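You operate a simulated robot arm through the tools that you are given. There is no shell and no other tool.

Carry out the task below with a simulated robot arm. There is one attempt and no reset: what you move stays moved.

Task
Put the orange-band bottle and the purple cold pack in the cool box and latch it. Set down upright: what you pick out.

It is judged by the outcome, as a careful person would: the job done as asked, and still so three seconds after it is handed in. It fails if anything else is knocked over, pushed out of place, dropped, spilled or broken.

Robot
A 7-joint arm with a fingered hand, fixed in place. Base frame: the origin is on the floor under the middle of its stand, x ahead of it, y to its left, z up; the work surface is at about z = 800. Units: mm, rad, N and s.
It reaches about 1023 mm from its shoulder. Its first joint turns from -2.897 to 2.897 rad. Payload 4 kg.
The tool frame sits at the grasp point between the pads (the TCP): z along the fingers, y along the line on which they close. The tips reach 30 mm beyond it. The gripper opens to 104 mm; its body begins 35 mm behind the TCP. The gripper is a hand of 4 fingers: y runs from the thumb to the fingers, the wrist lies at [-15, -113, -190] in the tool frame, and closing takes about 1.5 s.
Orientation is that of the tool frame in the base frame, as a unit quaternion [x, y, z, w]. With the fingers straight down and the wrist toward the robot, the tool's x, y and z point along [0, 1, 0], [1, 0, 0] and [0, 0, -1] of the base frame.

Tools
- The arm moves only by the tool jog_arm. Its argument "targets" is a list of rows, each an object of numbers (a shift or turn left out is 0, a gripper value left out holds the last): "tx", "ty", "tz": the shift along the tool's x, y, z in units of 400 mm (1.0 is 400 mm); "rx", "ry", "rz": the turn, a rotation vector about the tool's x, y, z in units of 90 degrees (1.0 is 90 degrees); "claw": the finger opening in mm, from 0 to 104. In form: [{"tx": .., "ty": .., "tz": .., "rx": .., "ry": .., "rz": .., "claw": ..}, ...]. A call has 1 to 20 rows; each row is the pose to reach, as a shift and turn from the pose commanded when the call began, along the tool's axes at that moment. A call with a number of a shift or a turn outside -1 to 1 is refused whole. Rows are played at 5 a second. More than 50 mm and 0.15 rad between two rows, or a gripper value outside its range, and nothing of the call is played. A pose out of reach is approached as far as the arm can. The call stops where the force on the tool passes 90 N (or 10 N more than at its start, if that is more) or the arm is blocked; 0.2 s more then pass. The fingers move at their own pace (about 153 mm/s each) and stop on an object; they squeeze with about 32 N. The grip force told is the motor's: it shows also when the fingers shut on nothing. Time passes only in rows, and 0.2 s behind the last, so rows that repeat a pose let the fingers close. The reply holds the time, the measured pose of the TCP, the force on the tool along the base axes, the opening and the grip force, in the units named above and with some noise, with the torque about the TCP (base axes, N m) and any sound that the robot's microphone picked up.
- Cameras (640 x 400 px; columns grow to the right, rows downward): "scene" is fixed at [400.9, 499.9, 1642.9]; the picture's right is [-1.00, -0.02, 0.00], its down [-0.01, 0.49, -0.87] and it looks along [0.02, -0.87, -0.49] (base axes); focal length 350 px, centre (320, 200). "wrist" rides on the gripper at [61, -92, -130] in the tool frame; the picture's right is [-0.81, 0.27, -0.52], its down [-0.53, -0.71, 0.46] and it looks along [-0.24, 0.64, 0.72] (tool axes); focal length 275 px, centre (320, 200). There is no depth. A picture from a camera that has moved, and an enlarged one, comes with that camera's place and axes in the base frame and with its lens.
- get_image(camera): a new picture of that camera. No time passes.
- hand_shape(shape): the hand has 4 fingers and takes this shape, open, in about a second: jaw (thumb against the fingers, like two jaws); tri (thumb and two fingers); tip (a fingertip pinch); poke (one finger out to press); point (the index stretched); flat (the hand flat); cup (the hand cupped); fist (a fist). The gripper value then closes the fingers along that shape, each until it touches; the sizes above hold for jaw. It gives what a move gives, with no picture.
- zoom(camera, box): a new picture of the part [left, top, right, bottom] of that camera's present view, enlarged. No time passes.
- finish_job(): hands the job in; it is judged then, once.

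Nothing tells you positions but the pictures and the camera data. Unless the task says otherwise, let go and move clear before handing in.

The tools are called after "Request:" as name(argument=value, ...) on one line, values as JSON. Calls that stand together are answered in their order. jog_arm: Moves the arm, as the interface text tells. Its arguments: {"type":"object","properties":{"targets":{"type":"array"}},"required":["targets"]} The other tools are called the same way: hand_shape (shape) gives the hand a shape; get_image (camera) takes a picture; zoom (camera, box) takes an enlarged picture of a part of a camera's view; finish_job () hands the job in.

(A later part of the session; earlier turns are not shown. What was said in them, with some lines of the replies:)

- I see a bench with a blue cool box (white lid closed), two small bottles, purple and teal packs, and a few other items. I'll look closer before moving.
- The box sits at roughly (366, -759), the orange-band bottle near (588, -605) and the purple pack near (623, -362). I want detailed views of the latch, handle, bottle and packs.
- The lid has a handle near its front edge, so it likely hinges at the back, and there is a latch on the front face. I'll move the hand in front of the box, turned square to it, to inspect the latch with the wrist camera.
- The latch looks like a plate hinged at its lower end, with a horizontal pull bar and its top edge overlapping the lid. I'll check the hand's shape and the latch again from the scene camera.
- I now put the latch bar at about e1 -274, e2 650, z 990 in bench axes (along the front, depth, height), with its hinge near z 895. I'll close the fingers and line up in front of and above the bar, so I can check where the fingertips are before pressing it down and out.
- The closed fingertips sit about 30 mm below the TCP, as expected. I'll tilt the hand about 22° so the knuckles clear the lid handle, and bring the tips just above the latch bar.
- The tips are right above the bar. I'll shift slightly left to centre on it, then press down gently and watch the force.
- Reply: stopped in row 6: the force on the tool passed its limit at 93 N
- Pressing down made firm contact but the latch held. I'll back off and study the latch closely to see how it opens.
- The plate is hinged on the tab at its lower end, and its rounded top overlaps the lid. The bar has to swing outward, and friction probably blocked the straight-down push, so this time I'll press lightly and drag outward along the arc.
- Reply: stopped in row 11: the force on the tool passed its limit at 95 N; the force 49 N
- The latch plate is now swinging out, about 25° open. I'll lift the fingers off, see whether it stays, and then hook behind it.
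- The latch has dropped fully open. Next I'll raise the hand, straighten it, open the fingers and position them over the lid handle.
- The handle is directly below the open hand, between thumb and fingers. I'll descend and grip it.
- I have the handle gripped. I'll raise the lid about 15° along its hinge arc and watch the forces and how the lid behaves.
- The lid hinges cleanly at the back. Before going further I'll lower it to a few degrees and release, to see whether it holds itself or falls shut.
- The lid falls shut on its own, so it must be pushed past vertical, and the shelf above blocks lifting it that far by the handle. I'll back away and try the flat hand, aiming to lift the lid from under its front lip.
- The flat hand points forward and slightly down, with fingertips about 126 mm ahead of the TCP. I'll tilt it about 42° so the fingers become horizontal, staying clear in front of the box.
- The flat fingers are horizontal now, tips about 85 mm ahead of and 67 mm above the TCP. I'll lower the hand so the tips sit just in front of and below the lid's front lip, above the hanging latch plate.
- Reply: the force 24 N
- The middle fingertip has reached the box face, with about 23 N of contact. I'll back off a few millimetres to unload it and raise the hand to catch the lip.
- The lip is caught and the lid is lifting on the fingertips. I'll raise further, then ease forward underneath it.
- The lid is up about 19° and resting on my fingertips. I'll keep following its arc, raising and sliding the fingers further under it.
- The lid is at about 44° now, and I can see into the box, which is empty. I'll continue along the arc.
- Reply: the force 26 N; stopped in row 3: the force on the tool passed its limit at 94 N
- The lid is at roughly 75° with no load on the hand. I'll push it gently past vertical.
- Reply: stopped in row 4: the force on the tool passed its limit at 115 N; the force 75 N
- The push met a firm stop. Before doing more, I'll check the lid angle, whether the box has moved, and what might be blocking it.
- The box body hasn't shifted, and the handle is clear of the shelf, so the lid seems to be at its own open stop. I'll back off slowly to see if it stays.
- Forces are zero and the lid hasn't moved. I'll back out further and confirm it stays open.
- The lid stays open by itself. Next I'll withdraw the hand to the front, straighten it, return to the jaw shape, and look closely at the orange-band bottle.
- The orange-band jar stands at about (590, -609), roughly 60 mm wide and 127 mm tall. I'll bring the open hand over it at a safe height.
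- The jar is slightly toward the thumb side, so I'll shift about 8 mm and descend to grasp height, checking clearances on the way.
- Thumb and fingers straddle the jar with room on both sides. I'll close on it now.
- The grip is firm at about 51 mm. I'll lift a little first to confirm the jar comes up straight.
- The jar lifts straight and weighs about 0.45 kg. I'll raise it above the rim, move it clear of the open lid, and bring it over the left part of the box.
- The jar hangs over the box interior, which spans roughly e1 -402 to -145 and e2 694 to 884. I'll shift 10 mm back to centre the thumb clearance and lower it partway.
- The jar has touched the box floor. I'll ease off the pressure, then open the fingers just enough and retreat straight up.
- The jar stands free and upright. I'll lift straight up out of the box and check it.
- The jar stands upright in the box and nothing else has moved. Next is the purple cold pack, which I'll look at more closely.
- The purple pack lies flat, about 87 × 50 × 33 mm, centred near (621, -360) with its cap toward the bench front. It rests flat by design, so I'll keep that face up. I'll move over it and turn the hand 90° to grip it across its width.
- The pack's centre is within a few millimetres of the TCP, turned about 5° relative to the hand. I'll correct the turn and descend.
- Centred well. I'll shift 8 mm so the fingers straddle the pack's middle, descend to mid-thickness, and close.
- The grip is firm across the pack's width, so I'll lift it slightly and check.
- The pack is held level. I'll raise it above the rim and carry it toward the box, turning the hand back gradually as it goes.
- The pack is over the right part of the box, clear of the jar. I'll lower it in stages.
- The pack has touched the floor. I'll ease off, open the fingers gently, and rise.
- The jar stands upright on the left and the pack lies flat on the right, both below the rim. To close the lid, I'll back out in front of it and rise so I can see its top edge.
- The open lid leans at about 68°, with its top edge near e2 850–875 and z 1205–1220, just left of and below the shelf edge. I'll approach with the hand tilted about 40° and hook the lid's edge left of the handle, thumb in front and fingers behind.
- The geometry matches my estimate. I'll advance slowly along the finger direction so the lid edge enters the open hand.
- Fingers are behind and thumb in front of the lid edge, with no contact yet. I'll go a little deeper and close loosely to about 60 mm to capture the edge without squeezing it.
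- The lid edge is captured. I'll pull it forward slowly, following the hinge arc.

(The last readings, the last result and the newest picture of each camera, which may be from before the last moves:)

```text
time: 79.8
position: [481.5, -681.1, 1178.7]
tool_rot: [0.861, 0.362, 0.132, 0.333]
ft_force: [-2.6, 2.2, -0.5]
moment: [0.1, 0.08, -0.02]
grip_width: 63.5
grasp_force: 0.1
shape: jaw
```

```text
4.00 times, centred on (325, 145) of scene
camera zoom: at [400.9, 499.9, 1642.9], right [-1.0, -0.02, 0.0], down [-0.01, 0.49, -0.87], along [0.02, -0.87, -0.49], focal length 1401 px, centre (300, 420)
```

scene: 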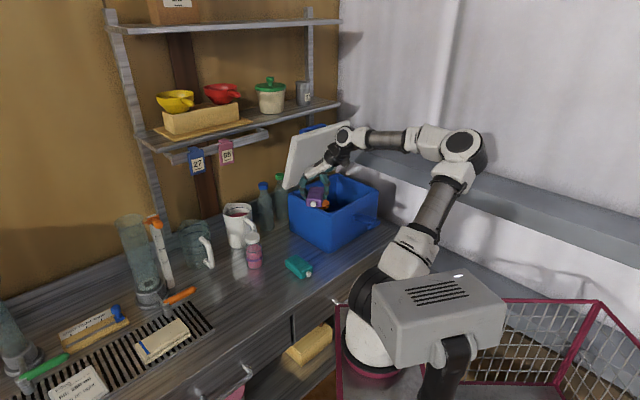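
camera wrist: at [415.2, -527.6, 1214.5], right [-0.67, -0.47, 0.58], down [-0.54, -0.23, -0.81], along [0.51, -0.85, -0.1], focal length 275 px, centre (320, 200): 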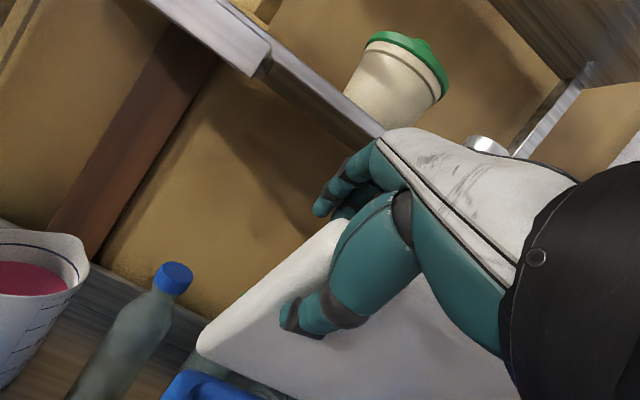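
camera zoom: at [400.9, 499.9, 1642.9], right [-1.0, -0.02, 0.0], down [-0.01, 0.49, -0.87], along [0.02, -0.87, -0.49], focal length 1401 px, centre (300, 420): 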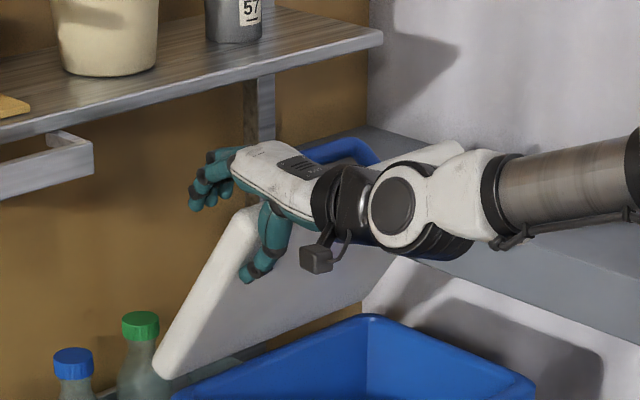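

The lid came past its balance point and is now resting on the thumb. I'll lower it along its arc in stages.

Request:
jog_arm(targets=[{"ty": -0.0257, "tz": -0.0409, "rx": -0.044, "claw": 62}, {"ty": -0.052, "tz": -0.043, "rx": -0.055, "claw": 62}, {"ty": -0.079, "tz": -0.0452, "rx": -0.066, "claw": 62}, {"ty": -0.105, "tz": -0.0475, "rx": -0.078, "claw": 62}, {"ty": -0.1323, "tz": -0.0495, "rx": -0.089, "claw": 62}])

Request:
get_image(camera="wrist")

Request:
zoom(camera="scene", box=[275, 95, 395, 215])

```text
time: 81.0
position: [443.8, -644.5, 1158.3]
tool_rot: [0.836, 0.351, 0.157, 0.392]
ft_force: [-0.5, 0.0, -2.5]
moment: [0.0, 0.05, -0.01]
grip_width: 64.3
grasp_force: 0.0
shape: jaw
```

```text
taken
camera wrist: at [375.2, -488.7, 1171.3], right [-0.72, -0.42, 0.55], down [-0.46, -0.31, -0.83], along [0.52, -0.85, 0.03], focal length 275 px, centre (320, 200)
```

wrist: 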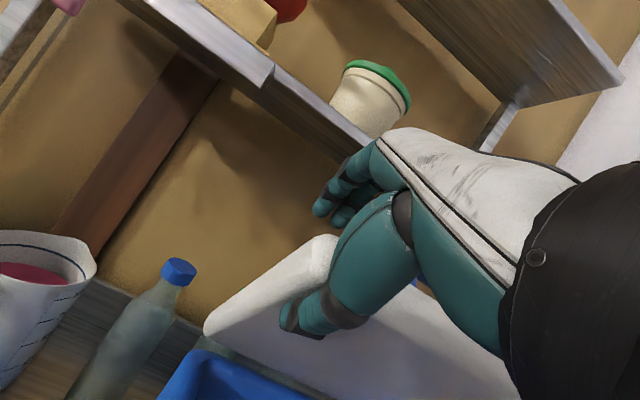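

```text
3.33 times, centred on (335, 155) of scene
camera zoom: at [400.9, 499.9, 1642.9], right [-1.0, -0.02, 0.0], down [-0.01, 0.49, -0.87], along [0.02, -0.87, -0.49], focal length 1168 px, centre (270, 350)
```

zoom: 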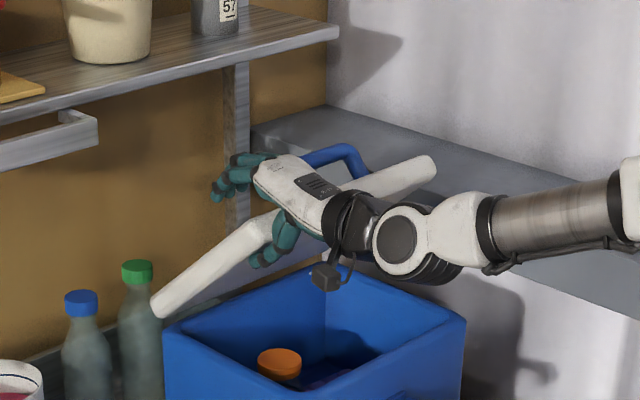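

Request:
jog_arm(targets=[{"ty": -0.0275, "tz": -0.0005, "rx": -0.011, "claw": 62}, {"ty": -0.055, "tz": -0.001, "rx": -0.022, "claw": 62}, {"ty": -0.083, "tz": -0.0015, "rx": -0.033, "claw": 62}, {"ty": -0.1103, "tz": -0.002, "rx": -0.044, "claw": 62}, {"ty": -0.137, "tz": 0.001, "rx": -0.056, "claw": 62}, {"ty": -0.164, "tz": 0.004, "rx": -0.067, "claw": 62}, {"ty": -0.191, "tz": 0.007, "rx": -0.078, "claw": 62}, {"ty": -0.218, "tz": 0.01, "rx": -0.089, "claw": 62}])

Request:
get_image(camera="wrist")

Request:
zoom(camera="scene", box=[285, 110, 405, 230])

```text
time: 82.8
position: [405.6, -608.9, 1089.2]
tool_rot: [0.806, 0.339, 0.181, 0.45]
ft_force: [-1.0, 1.1, -2.5]
moment: [-0.1, -0.03, -0.05]
grip_width: 63.2
grasp_force: 0.1
shape: jaw
```

```text
taken
camera wrist: at [336.6, -452.5, 1079.5], right [-0.77, -0.36, 0.52], down [-0.38, -0.39, -0.84], along [0.51, -0.84, 0.17], focal length 275 px, centre (320, 200)
```

wrist: 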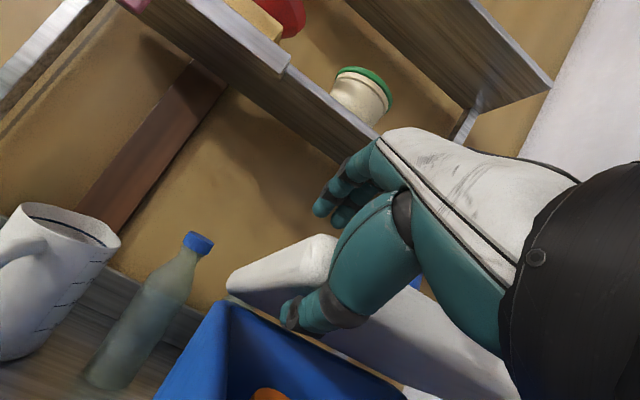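

```text
3.33 times, centred on (345, 170) of scene
camera zoom: at [400.9, 499.9, 1642.9], right [-1.0, -0.02, 0.0], down [-0.01, 0.49, -0.87], along [0.02, -0.87, -0.49], focal length 1168 px, centre (237, 300)
```

zoom: 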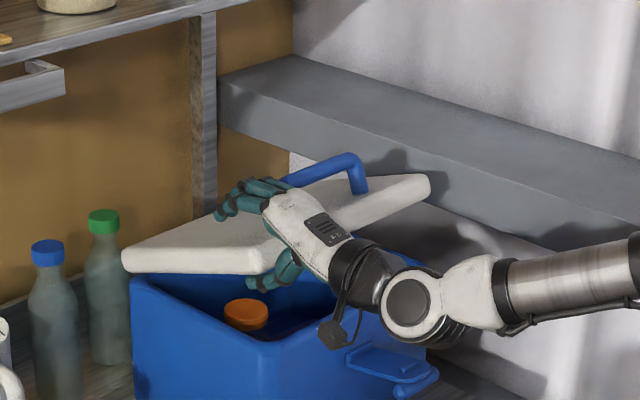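

Request:
jog_arm(targets=[{"ty": -0.029, "tz": 0.0055, "claw": 62}, {"ty": -0.058, "tz": 0.011, "claw": 62}, {"ty": -0.087, "tz": 0.0164, "claw": 62}, {"ty": -0.107, "tz": 0.0217, "claw": 62}])

Request:
get_image(camera="wrist")

Request:
zoom(camera="scene", box=[290, 130, 400, 240])

```text
time: 83.8
position: [393.9, -598.1, 1049.0]
tool_rot: [0.806, 0.34, 0.181, 0.45]
ft_force: [0.2, 0.0, -2.1]
moment: [-0.03, -0.01, 0.02]
grip_width: 63.0
grasp_force: 0.2
shape: jaw
```

```text
taken
camera wrist: at [325.0, -441.8, 1038.9], right [-0.77, -0.36, 0.52], down [-0.38, -0.39, -0.84], along [0.51, -0.84, 0.17], focal length 275 px, centre (320, 200)
```

wrist: 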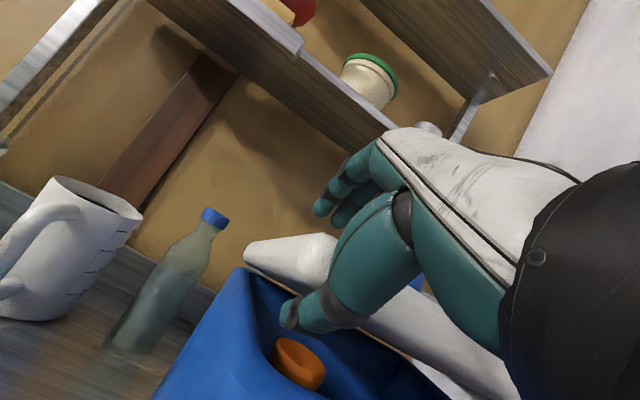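

```text
3.64 times, centred on (345, 185) of scene
camera zoom: at [400.9, 499.9, 1642.9], right [-1.0, -0.02, 0.0], down [-0.01, 0.49, -0.87], along [0.02, -0.87, -0.49], focal length 1274 px, centre (229, 254)
```

zoom: 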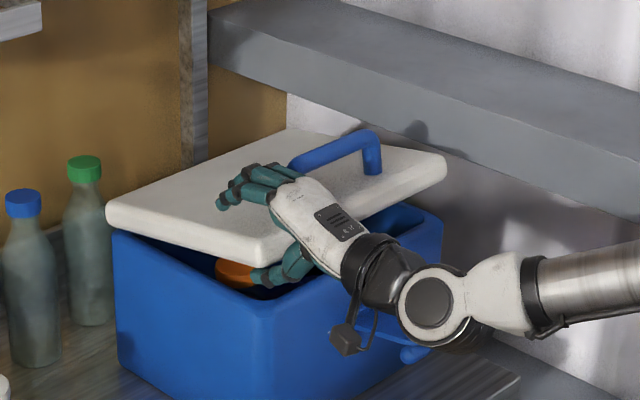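

The lid is nearly closed, at about 12°. I'll lower slightly more and then withdraw the thumb horizontally so the lid eases down.

Request:
jog_arm(targets=[{"ty": -0.0115, "tz": 0.003, "claw": 62}, {"ty": -0.023, "tz": 0.0056, "claw": 62}, {"ty": -0.0363, "tz": -0.0156, "claw": 62}, {"ty": -0.0495, "tz": -0.0368, "claw": 62}])

Request:
get_image(camera="wrist")

Request:
zoom(camera="scene", box=[290, 130, 400, 240])

```text
time: 84.8
position: [378.5, -582.0, 1040.1]
tool_rot: [0.806, 0.34, 0.181, 0.449]
ft_force: [-0.2, -0.9, -2.0]
moment: [-0.05, -0.01, 0.02]
grip_width: 63.5
grasp_force: 0.1
shape: jaw
```

```text
taken
camera wrist: at [309.2, -425.6, 1030.0], right [-0.77, -0.36, 0.52], down [-0.38, -0.39, -0.84], along [0.51, -0.84, 0.17], focal length 275 px, centre (320, 200)
```

wrist: 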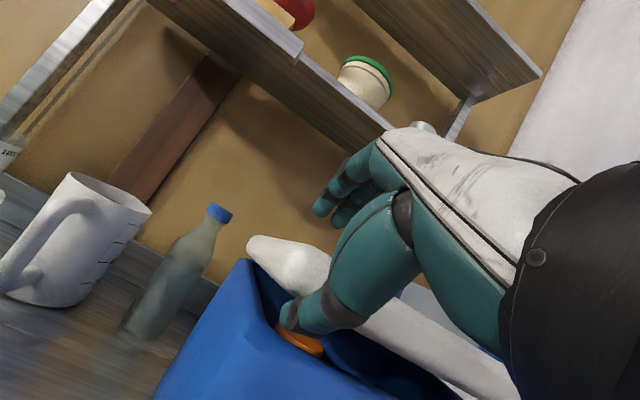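

```text
3.64 times, centred on (345, 185) of scene
camera zoom: at [400.9, 499.9, 1642.9], right [-1.0, -0.02, 0.0], down [-0.01, 0.49, -0.87], along [0.02, -0.87, -0.49], focal length 1274 px, centre (229, 254)
```

zoom: 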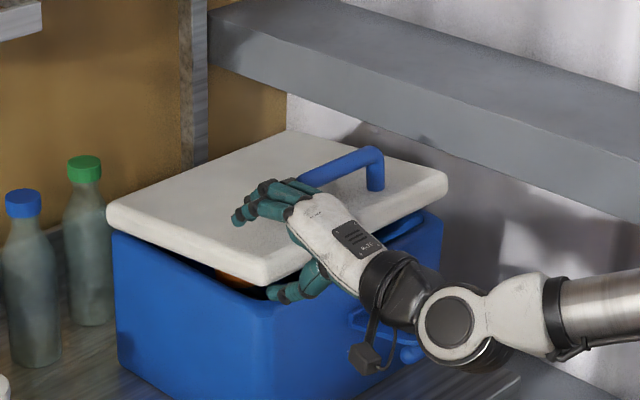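

Request:
jog_arm(targets=[{"ty": -0.0133, "tz": -0.0212, "claw": 62}, {"ty": -0.0265, "tz": -0.0424, "claw": 62}])

Request:
zoom(camera="scene", box=[290, 130, 400, 240])

Request:
zoom(camera="wrist", box=[180, 180, 420, 400])

```text
time: 85.4
position: [364.1, -568.0, 1038.9]
tool_rot: [0.806, 0.339, 0.181, 0.45]
ft_force: [0.6, -0.1, 0.4]
moment: [0.03, 0.02, -0.03]
grip_width: 62.4
grasp_force: 0.1
shape: jaw
```

```text
3.64 times, centred on (345, 185) of scene
camera zoom: at [400.9, 499.9, 1642.9], right [-1.0, -0.02, 0.0], down [-0.01, 0.49, -0.87], along [0.02, -0.87, -0.49], focal length 1274 px, centre (229, 254)
```

zoom: 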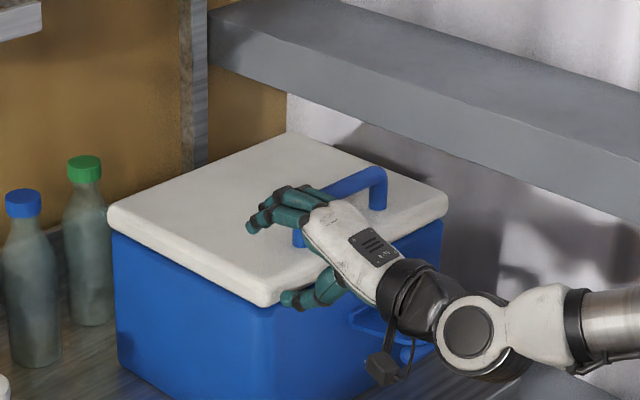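

```text
1.82 times, centred on (300, 290) of wrist
camera zoom: at [295.0, -411.6, 1029.7], right [-0.77, -0.36, 0.52], down [-0.38, -0.39, -0.84], along [0.51, -0.84, 0.17], focal length 500 px, centre (356, 36)
```

zoom: 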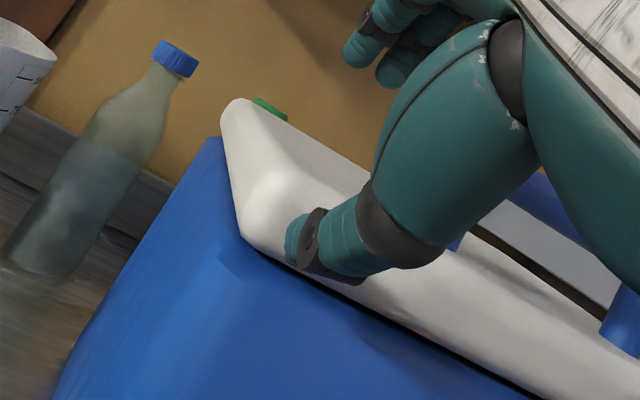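

The lid is closed and the hand is unloaded. I'll withdraw, switch to the flat hand, and find the latch plate, which has to be swung up and pressed shut.

Request:
jog_arm(targets=[{"tz": -0.06, "claw": 70}, {"tz": -0.12, "claw": 80}, {"tz": -0.2, "claw": 90}, {"tz": -0.28, "claw": 100}, {"tz": -0.36, "rx": 0.06}, {"tz": -0.4, "rx": 0.12}, {"tz": -0.4, "rx": 0.178}])

Request:
hand_shape(shape="flat")

Request:
get_image(camera="wrist")

Request:
zoom(camera="scene", box=[270, 150, 420, 270])

```text
time: 87.0
position: [268.2, -471.2, 1124.9]
tool_rot: [0.861, 0.362, 0.132, 0.332]
ft_force: [-0.7, 0.9, -0.6]
moment: [0.0, -0.02, 0.0]
grip_width: 100.2
grasp_force: 0.0
shape: jaw
out of reach, approached as far as the arm can: row 3, 4, 5
```

```text
time: 87.9
position: [268.0, -472.2, 1123.9]
tool_rot: [0.861, 0.362, 0.133, 0.333]
ft_force: [-0.2, -0.6, 0.0]
moment: [-0.02, 0.01, 0.01]
grip_width: 96.0
grasp_force: 0.0
shape: flat
```

```text
taken
camera wrist: at [202.3, -318.3, 1159.2], right [-0.67, -0.47, 0.58], down [-0.54, -0.23, -0.81], along [0.51, -0.85, -0.1], focal length 275 px, centre (320, 200)
```

wrist: 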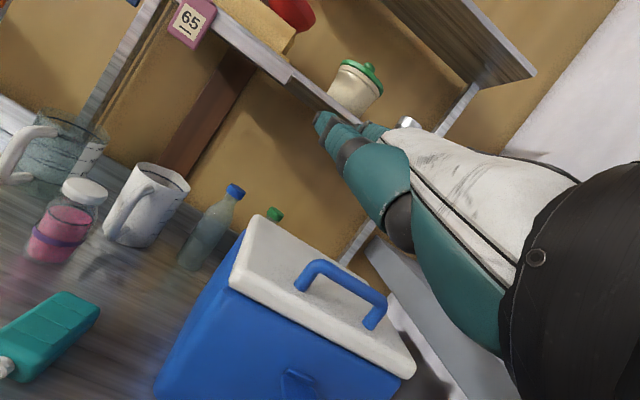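

```text
3.33 times, centred on (345, 210) of scene
camera zoom: at [400.9, 499.9, 1642.9], right [-1.0, -0.02, 0.0], down [-0.01, 0.49, -0.87], along [0.02, -0.87, -0.49], focal length 1168 px, centre (237, 167)
```

zoom: 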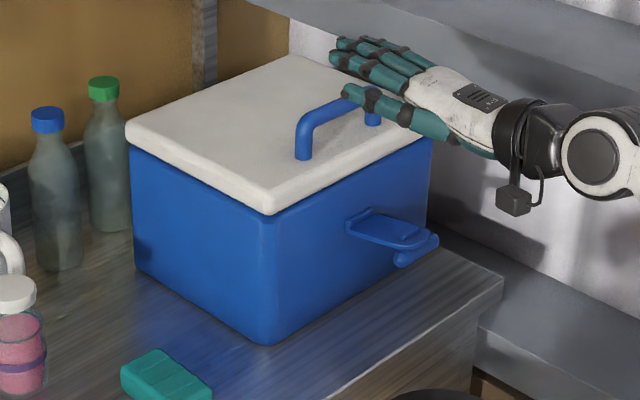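

Request:
zoom(camera="scene", box=[355, 195, 400, 235])

Request:
zoom(camera="scene", box=[290, 170, 390, 250])

```text
10.00 times, centred on (378, 215) of scene
camera zoom: at [400.9, 499.9, 1642.9], right [-1.0, -0.02, 0.0], down [-0.01, 0.49, -0.87], along [0.02, -0.87, -0.49], focal length 3503 px, centre (-255, 50)
```

zoom: 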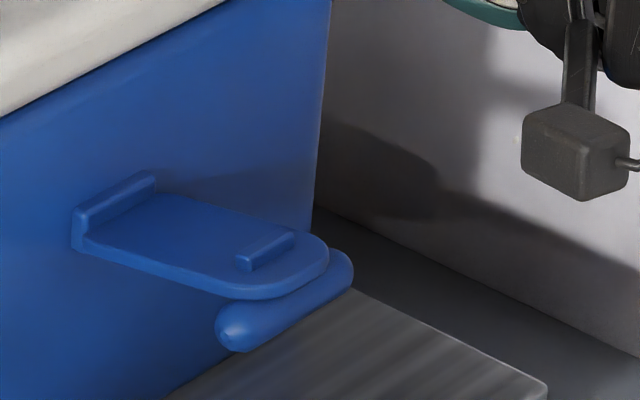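

```text
5.00 times, centred on (340, 210) of scene
camera zoom: at [400.9, 499.9, 1642.9], right [-1.0, -0.02, 0.0], down [-0.01, 0.49, -0.87], along [0.02, -0.87, -0.49], focal length 1751 px, centre (220, 150)
```

zoom: 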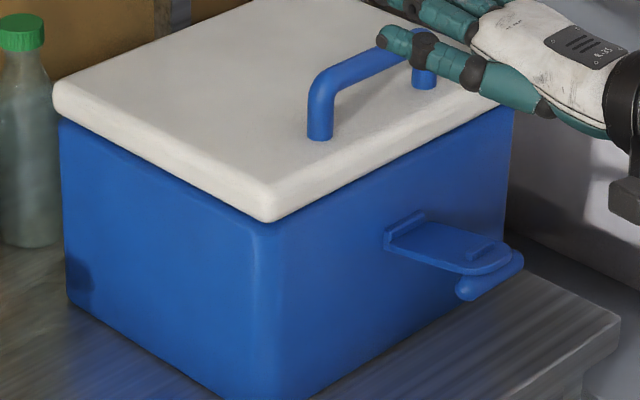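

The lid is fully closed and the latch plate sticks out horizontally at z around 900. I'll bring the flat hand down in front of the box, fingers angled slightly downward, so they can get under the bar.

Request:
jog_arm(targets=[{"tx": -0.03, "ty": -0.0557, "tz": -0.0502}, {"tx": -0.08, "ty": -0.145, "tz": -0.0632}, {"tx": -0.14, "ty": -0.2564, "tz": -0.0626, "rx": 0.06}, {"tx": -0.2, "ty": -0.3233, "tz": 0.0117, "rx": 0.12}, {"tx": -0.26, "ty": -0.3902, "tz": 0.086, "rx": 0.19}, {"tx": -0.2825, "ty": -0.457, "tz": 0.1602, "rx": 0.267}, {"tx": -0.2825, "ty": -0.5156, "tz": 0.2252, "rx": 0.267}])

Request:
get_image(camera="wrist")

Request:
zoom(camera="scene", box=[330, 150, 480, 270])

```text
refused: row 3 steps farther than a row can; nothing moved
```

```text
taken
camera wrist: at [202.3, -318.3, 1159.2], right [-0.67, -0.47, 0.58], down [-0.54, -0.23, -0.81], along [0.51, -0.85, -0.1], focal length 275 px, centre (320, 200)
```

wrist: 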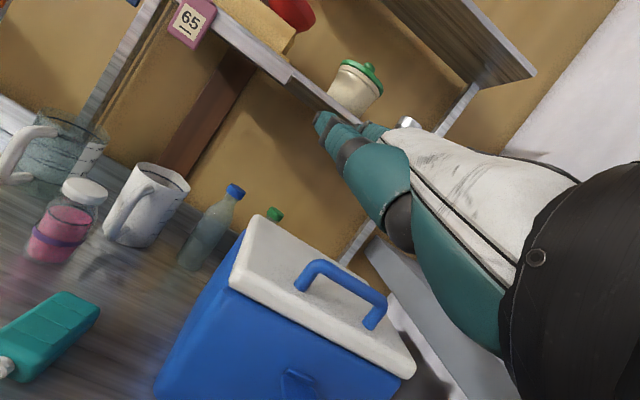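

```text
3.33 times, centred on (405, 210) of scene
camera zoom: at [400.9, 499.9, 1642.9], right [-1.0, -0.02, 0.0], down [-0.01, 0.49, -0.87], along [0.02, -0.87, -0.49], focal length 1168 px, centre (37, 167)
```

zoom: 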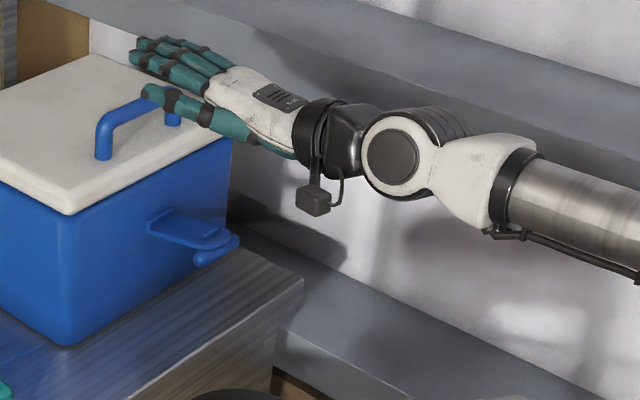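

The move was refused for one oversized step, so I'll split it finer.

Request:
jog_arm(targets=[{"tx": -0.04, "ty": -0.0464, "tz": -0.0418}, {"tx": -0.08, "ty": -0.1097, "tz": -0.0651}, {"tx": -0.12, "ty": -0.1811, "tz": -0.079}, {"tx": -0.16, "ty": -0.248, "tz": -0.072, "rx": 0.04}, {"tx": -0.2, "ty": -0.2982, "tz": -0.0163, "rx": 0.09}, {"tx": -0.24, "ty": -0.3484, "tz": 0.0395, "rx": 0.14}, {"tx": -0.2825, "ty": -0.3985, "tz": 0.0953, "rx": 0.19}, {"tx": -0.2825, "ty": -0.4487, "tz": 0.151, "rx": 0.24}, {"tx": -0.2825, "ty": -0.4822, "tz": 0.1882, "rx": 0.267}, {"tx": -0.2825, "ty": -0.5156, "tz": 0.2252, "rx": 0.267}])

Request:
get_image(camera="wrist")

Request:
zoom(camera="scene", box=[330, 150, 480, 270])

```text
time: 90.1
position: [119.8, -488.8, 920.5]
tool_rot: [0.911, 0.381, 0.054, 0.146]
ft_force: [0.5, -0.5, 0.8]
moment: [0.06, -0.03, -0.01]
grip_width: 96.3
grasp_force: 0.0
shape: flat
```

```text
taken
camera wrist: at [75.0, -353.7, 1015.7], right [-0.49, -0.64, 0.59], down [-0.76, -0.01, -0.65], along [0.42, -0.77, -0.49], focal length 275 px, centre (320, 200)
```

wrist: 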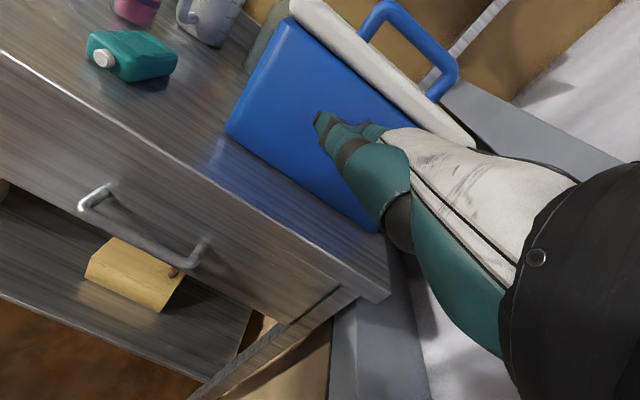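

```text
3.33 times, centred on (405, 210) of scene
camera zoom: at [400.9, 499.9, 1642.9], right [-1.0, -0.02, 0.0], down [-0.01, 0.49, -0.87], along [0.02, -0.87, -0.49], focal length 1168 px, centre (37, 167)
```

zoom: 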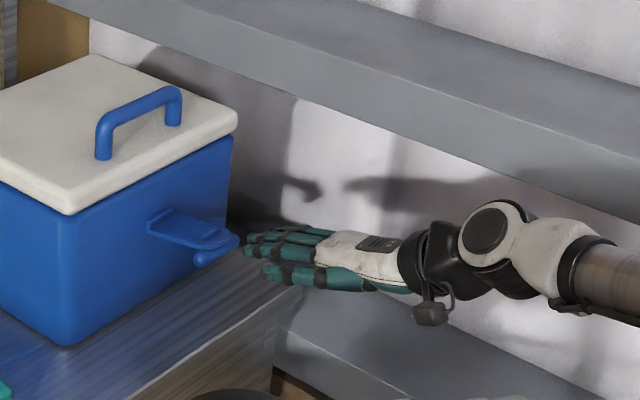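

The fingers are in front of the latch bar, which is at about e2 586 and z 905–915. I'll lower them and slide forward so the tips sit beneath the bar.

Request:
jog_arm(targets=[{"ty": -0.0307, "tz": 0.0952}, {"ty": -0.0657, "tz": 0.2034}, {"ty": -0.03, "tz": 0.215}, {"ty": 0.0056, "tz": 0.2265}, {"ty": 0.043, "tz": 0.2386}, {"ty": 0.0806, "tz": 0.2507}])

Request:
get_image(camera="wrist")

Request:
zoom(camera="scene", box=[350, 190, 430, 250])

```text
time: 91.5
position: [163.0, -533.3, 836.1]
tool_rot: [0.912, 0.381, 0.054, 0.146]
ft_force: [-1.0, -0.2, -0.1]
moment: [0.0, -0.01, 0.01]
grip_width: 95.9
grasp_force: 0.0
shape: flat
```

```text
taken
camera wrist: at [118.2, -397.7, 930.5], right [-0.49, -0.64, 0.59], down [-0.76, -0.01, -0.65], along [0.42, -0.77, -0.49], focal length 275 px, centre (320, 200)
```

wrist: 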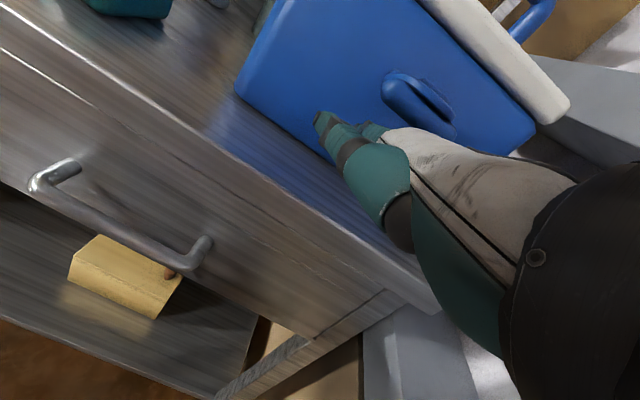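

```text
6.67 times, centred on (390, 220) of scene
camera zoom: at [400.9, 499.9, 1642.9], right [-1.0, -0.02, 0.0], down [-0.01, 0.49, -0.87], along [0.02, -0.87, -0.49], focal length 2335 px, centre (-147, 67)
```

zoom: 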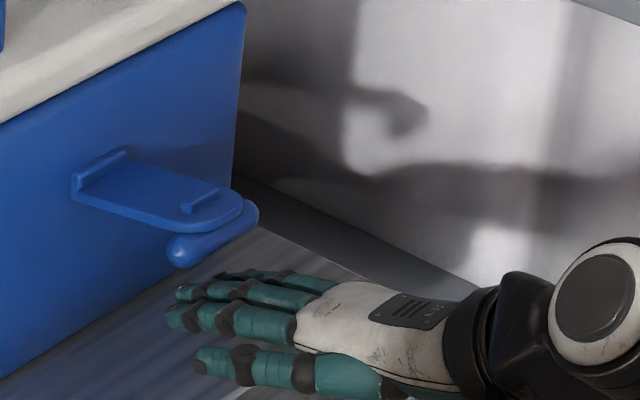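

The fingertips are beneath the bar. I'll raise them slowly so the bar and plate swing up.

Request:
jog_arm(targets=[{"ty": 0.0, "tz": -0.0368}, {"ty": 0.006, "tz": -0.048}, {"ty": 0.0113, "tz": -0.0594}, {"ty": 0.018, "tz": -0.073}, {"ty": 0.0253, "tz": -0.0864}])

Request:
zoom(camera="scene", box=[350, 180, 430, 250])

Request:
get_image(camera="wrist")

```text
time: 92.7
position: [162.0, -531.3, 871.5]
tool_rot: [0.911, 0.381, 0.053, 0.146]
ft_force: [-0.6, 0.0, -0.4]
moment: [0.05, 0.03, -0.05]
grip_width: 96.2
grasp_force: 0.1
shape: flat
```

```text
5.71 times, centred on (390, 215) of scene
camera zoom: at [400.9, 499.9, 1642.9], right [-1.0, -0.02, 0.0], down [-0.01, 0.49, -0.87], along [0.02, -0.87, -0.49], focal length 2002 px, centre (-80, 114)
```

zoom: 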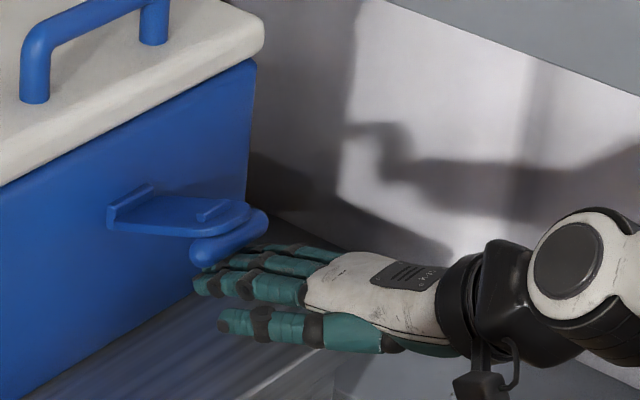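

```text
taken
camera wrist: at [117.2, -396.3, 966.7], right [-0.49, -0.64, 0.59], down [-0.76, -0.01, -0.65], along [0.42, -0.77, -0.49], focal length 275 px, centre (320, 200)
```

wrist: 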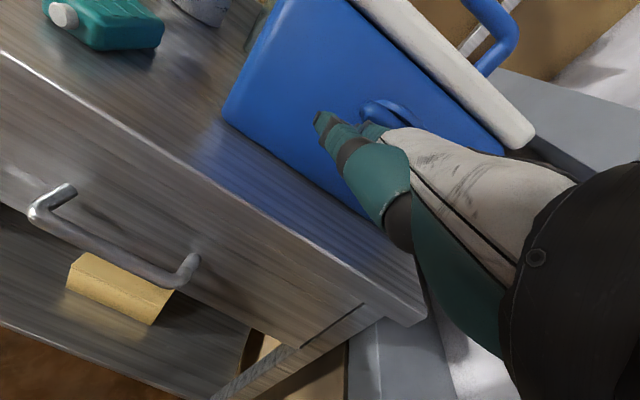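

Request:
jog_arm(targets=[{"ty": 0.0211, "tz": -0.0247}, {"ty": 0.0414, "tz": -0.051}, {"ty": 0.054, "tz": -0.06}, {"ty": 0.067, "tz": -0.069}, {"ty": 0.08, "tz": -0.078}, {"ty": 0.0925, "tz": -0.087}])

Request:
zoom(camera="scene", box=[350, 180, 430, 250])

Request:
zoom(camera="wrist", box=[220, 20, 520, 240])

```text
time: 94.1
position: [180.7, -547.4, 916.9]
tool_rot: [0.911, 0.382, 0.054, 0.146]
ft_force: [0.6, -0.7, -0.3]
moment: [-0.01, 0.01, -0.02]
grip_width: 95.9
grasp_force: 0.0
shape: flat
```

```text
5.71 times, centred on (390, 215) of scene
camera zoom: at [400.9, 499.9, 1642.9], right [-1.0, -0.02, 0.0], down [-0.01, 0.49, -0.87], along [0.02, -0.87, -0.49], focal length 2002 px, centre (-80, 114)
```

zoom: 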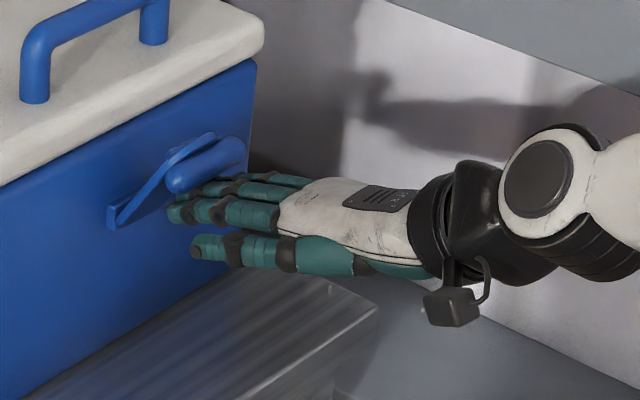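

```text
1.82 times, centred on (370, 130) of wrist
camera zoom: at [135.6, -413.1, 1010.9], right [-0.49, -0.64, 0.59], down [-0.76, -0.01, -0.65], along [0.42, -0.77, -0.49], focal length 500 px, centre (229, 327)
```

zoom: 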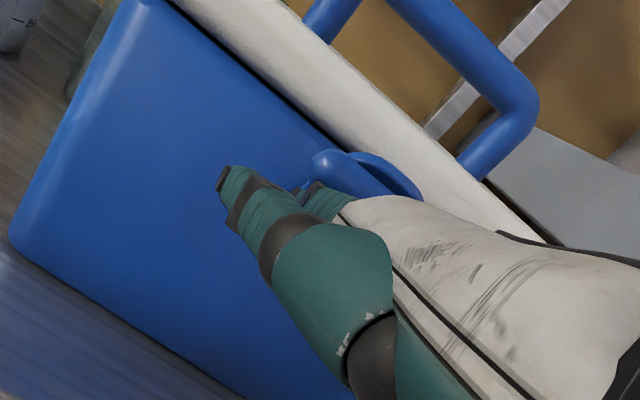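

Request:
jog_arm(targets=[{"ty": 0.0158, "tz": -0.008}, {"ty": 0.0315, "tz": -0.0161}, {"ty": 0.0614, "tz": -0.0275}, {"ty": 0.0898, "tz": -0.034}])

Request:
zoom(camera="scene", box=[350, 180, 430, 250])

Request:
zoom(camera="wrist", box=[220, 20, 520, 240])

```text
time: 95.1
position: [203.2, -569.0, 940.6]
tool_rot: [0.911, 0.38, 0.054, 0.147]
ft_force: [-0.7, -0.2, 0.2]
moment: [0.01, 0.0, -0.01]
grip_width: 96.2
grasp_force: 0.1
shape: flat
```

```text
5.71 times, centred on (390, 215) of scene
camera zoom: at [400.9, 499.9, 1642.9], right [-1.0, -0.02, 0.0], down [-0.01, 0.49, -0.87], along [0.02, -0.87, -0.49], focal length 2002 px, centre (-80, 114)
```

zoom: 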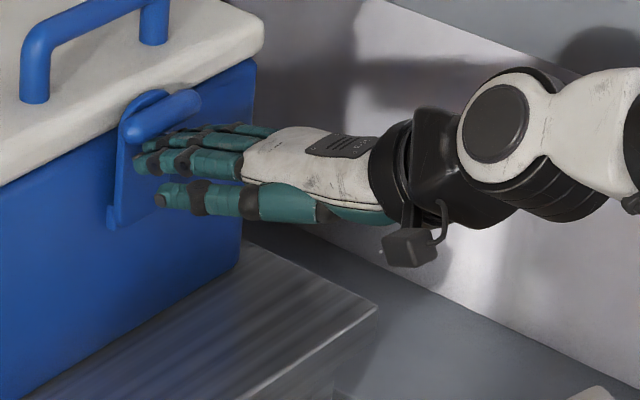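

```text
1.82 times, centred on (370, 130) of wrist
camera zoom: at [157.1, -434.0, 1035.1], right [-0.49, -0.64, 0.59], down [-0.76, -0.01, -0.65], along [0.42, -0.77, -0.49], focal length 500 px, centre (229, 327)
```

zoom: 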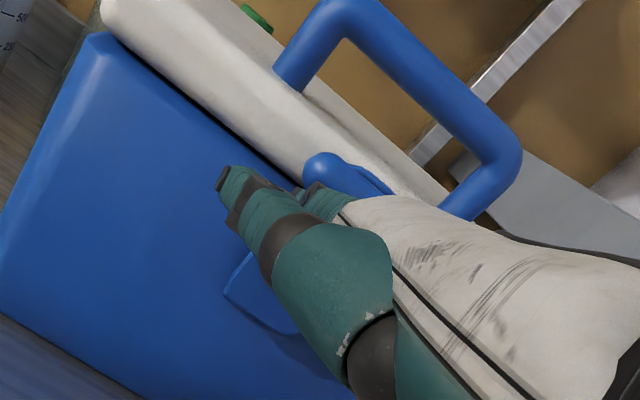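

The plate is almost upright against the box. I'll press it inward in small steps.

Request:
jog_arm(targets=[{"ty": 0.0095, "tz": 0.0031}, {"ty": 0.019, "tz": 0.0061}, {"ty": 0.0285, "tz": 0.0092}])

Request:
zoom(camera="scene", box=[350, 180, 410, 230])

```text
time: 95.9
position: [211.6, -577.1, 941.4]
tool_rot: [0.911, 0.382, 0.054, 0.147]
ft_force: [-18.1, 17.9, 6.6]
moment: [-0.95, -0.81, -0.31]
grip_width: 96.0
grasp_force: 0.1
shape: flat
```

```text
8.00 times, centred on (380, 205) of scene
camera zoom: at [400.9, 499.9, 1642.9], right [-1.0, -0.02, 0.0], down [-0.01, 0.49, -0.87], along [0.02, -0.87, -0.49], focal length 2802 px, centre (-160, 160)
```

zoom: 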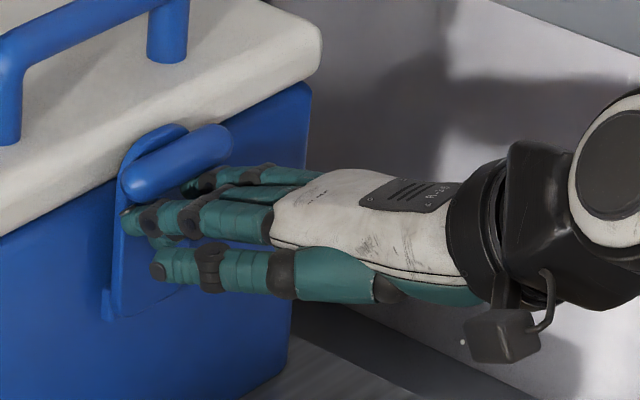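

Request:
jog_arm(targets=[{"ty": 0.0095, "tz": 0.0031}, {"ty": 0.019, "tz": 0.0061}])

Request:
zoom(camera="scene", box=[350, 180, 410, 230])

```text
time: 96.6
position: [209.8, -580.7, 939.8]
tool_rot: [0.913, 0.377, 0.054, 0.145]
ft_force: [-39.8, 44.7, 15.2]
moment: [-2.41, -2.01, -0.44]
grip_width: 95.9
grasp_force: 0.1
shape: flat
stopped in row 2: the force on the tool passed its limit at 98 N (the readings are from after the stop); the commanded pose is now the measured one
```

```text
8.00 times, centred on (380, 205) of scene
camera zoom: at [400.9, 499.9, 1642.9], right [-1.0, -0.02, 0.0], down [-0.01, 0.49, -0.87], along [0.02, -0.87, -0.49], focal length 2802 px, centre (-160, 160)
```

zoom: 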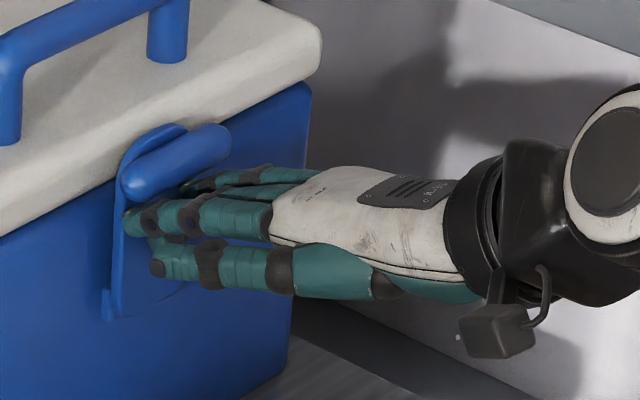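

I pressed with nearly 100 N. I'll back off and check whether the latch stays closed, comparing with how it looked at the start.

Request:
jog_arm(targets=[{"ty": -0.012, "tz": -0.0039}, {"ty": -0.036, "tz": -0.0116}, {"ty": -0.08, "tz": -0.026}, {"ty": -0.14, "tz": -0.045}])

Request:
zoom(camera="scene", box=[334, 165, 389, 225])

Request:
zoom(camera="scene", box=[358, 184, 390, 224])

```text
time: 97.6
position: [172.4, -540.9, 938.2]
tool_rot: [0.912, 0.379, 0.054, 0.145]
ft_force: [-0.1, -0.3, -0.6]
moment: [-0.02, 0.02, -0.01]
grip_width: 95.9
grasp_force: 0.1
shape: flat
```

```text
6.67 times, centred on (362, 195) of scene
camera zoom: at [400.9, 499.9, 1642.9], right [-1.0, -0.02, 0.0], down [-0.01, 0.49, -0.87], along [0.02, -0.87, -0.49], focal length 2335 px, centre (43, 233)
```

zoom: 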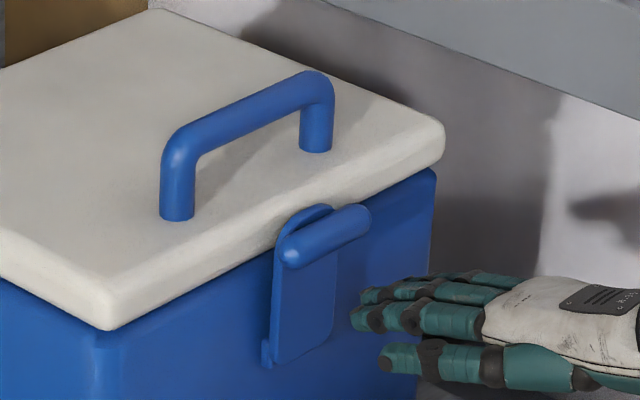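

```text
10.00 times, centred on (374, 204) of scene
camera zoom: at [400.9, 499.9, 1642.9], right [-1.0, -0.02, 0.0], down [-0.01, 0.49, -0.87], along [0.02, -0.87, -0.49], focal length 3503 px, centre (-220, 160)
```

zoom: 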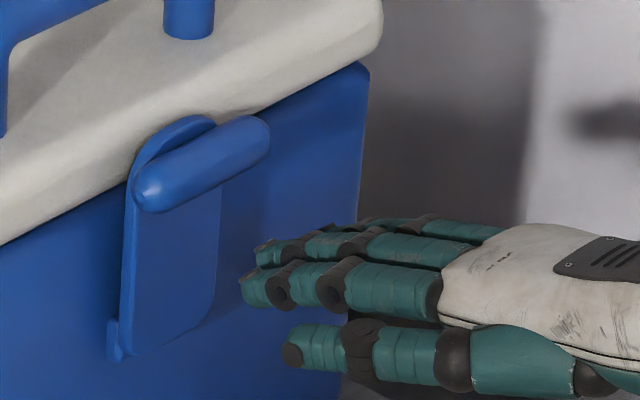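

The latch sits exactly as it did at the start, against the lid, and holds with the hand away. It would fall open under gravity if it weren't engaged. I'll move the arm clear and inspect everything once more.

Request:
jog_arm(targets=[{"ty": -0.0714, "tz": -0.0231}, {"ty": -0.1427, "tz": -0.0461}, {"ty": -0.112, "tz": -0.1413}, {"ty": -0.0813, "tz": -0.2363}, {"ty": -0.0505, "tz": -0.3315}, {"ty": -0.0275, "tz": -0.4028}, {"ty": -0.0275, "tz": -0.4028}])

Request:
get_image(camera="scene")

Request:
zoom(camera="scene", box=[220, 160, 400, 310])

Request:
zoom(camera="scene", box=[358, 184, 390, 224])

Request:
get_image(camera="wrist")

```text
time: 99.2
position: [131.5, -497.0, 1089.5]
tool_rot: [0.912, 0.379, 0.053, 0.146]
ft_force: [-0.8, -0.1, 0.2]
moment: [0.0, 0.01, -0.04]
grip_width: 96.2
grasp_force: 0.0
shape: flat
```

```text
taken
```

scene: 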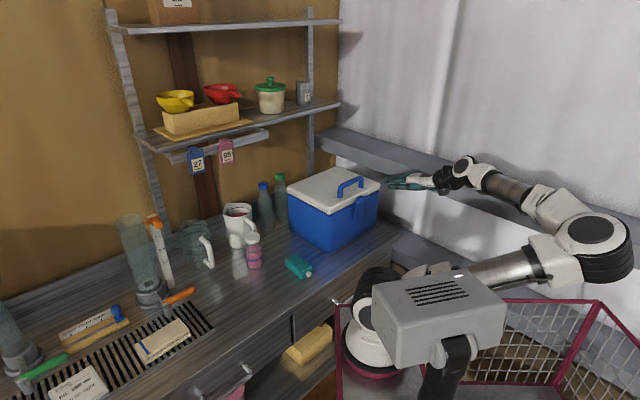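

```text
2.67 times, centred on (310, 235) of scene
camera zoom: at [400.9, 499.9, 1642.9], right [-1.0, -0.02, 0.0], down [-0.01, 0.49, -0.87], along [0.02, -0.87, -0.49], focal length 934 px, centre (347, 107)
```

zoom: 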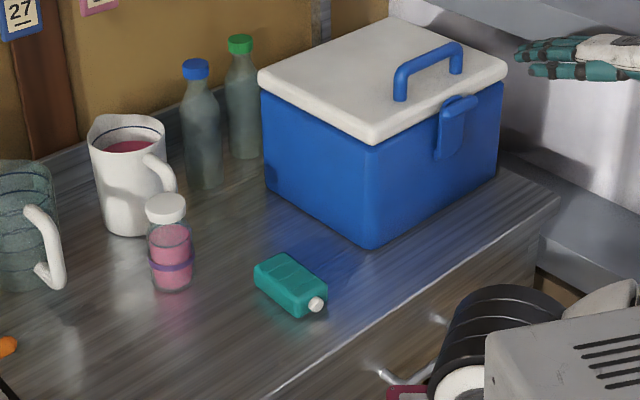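

```text
10.00 times, centred on (374, 204) of scene
camera zoom: at [400.9, 499.9, 1642.9], right [-1.0, -0.02, 0.0], down [-0.01, 0.49, -0.87], along [0.02, -0.87, -0.49], focal length 3503 px, centre (-220, 160)
```

zoom: 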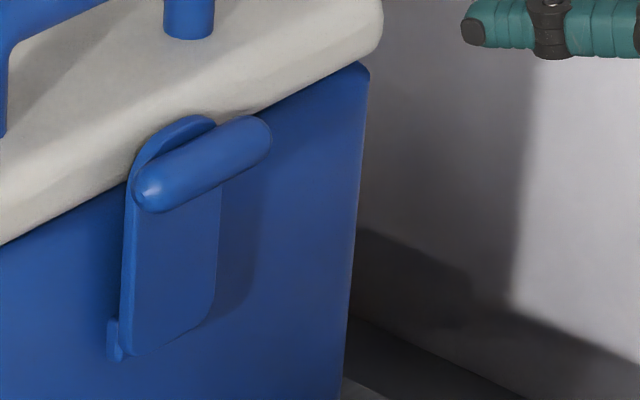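

```text
taken
camera wrist: at [86.4, -361.9, 1185.2], right [-0.5, -0.64, 0.59], down [-0.76, 0.0, -0.64], along [0.41, -0.77, -0.49], focal length 275 px, centre (320, 200)
```

wrist: 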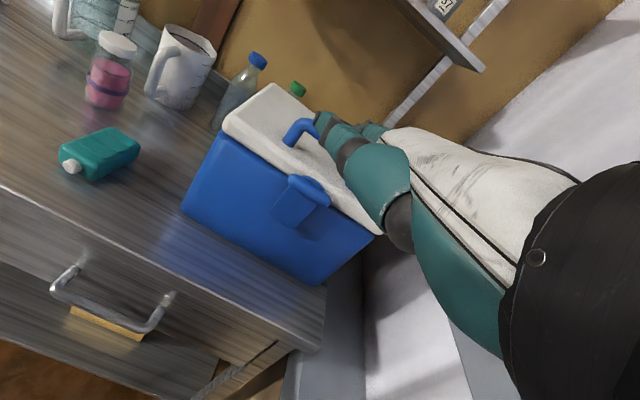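

The lid is closed and the latch is back against it in the same position as at the start. The orange-band bottle stands upright inside and the purple pack lies flat, ridged face up as I found it. The teal pack, the other jar, the mug and the bottles haven't moved, and the arm is clear, so I'm handing in the job.

Request:
finish_job()

```text
The job is handed in.
```

I put the orange-band bottle and the purple cold pack in the cool box, closed the lid, and pressed the latch shut. The job is handed in; I have not seen how it was judged.

- **Bottle:** it stands upright on the left side of the box.
- **Cold pack:** it lies flat on the right side, ridged face up, the way I found it. I took "upright" to mean that for the pack, since it rests flat rather than on its end.
- **Latch:** it looks the same as it did at the start and stayed closed after I moved the hand away. I did not pull on the lid to test it.
- **Everything else:** the last pictures show the other jar, the teal pack, the mug, the bottles and the shelf items where they began.

While testing whether the lid would hold itself open, I let it drop shut once from a few degrees. It also settled the last centimetre or so on its own when I closed it.
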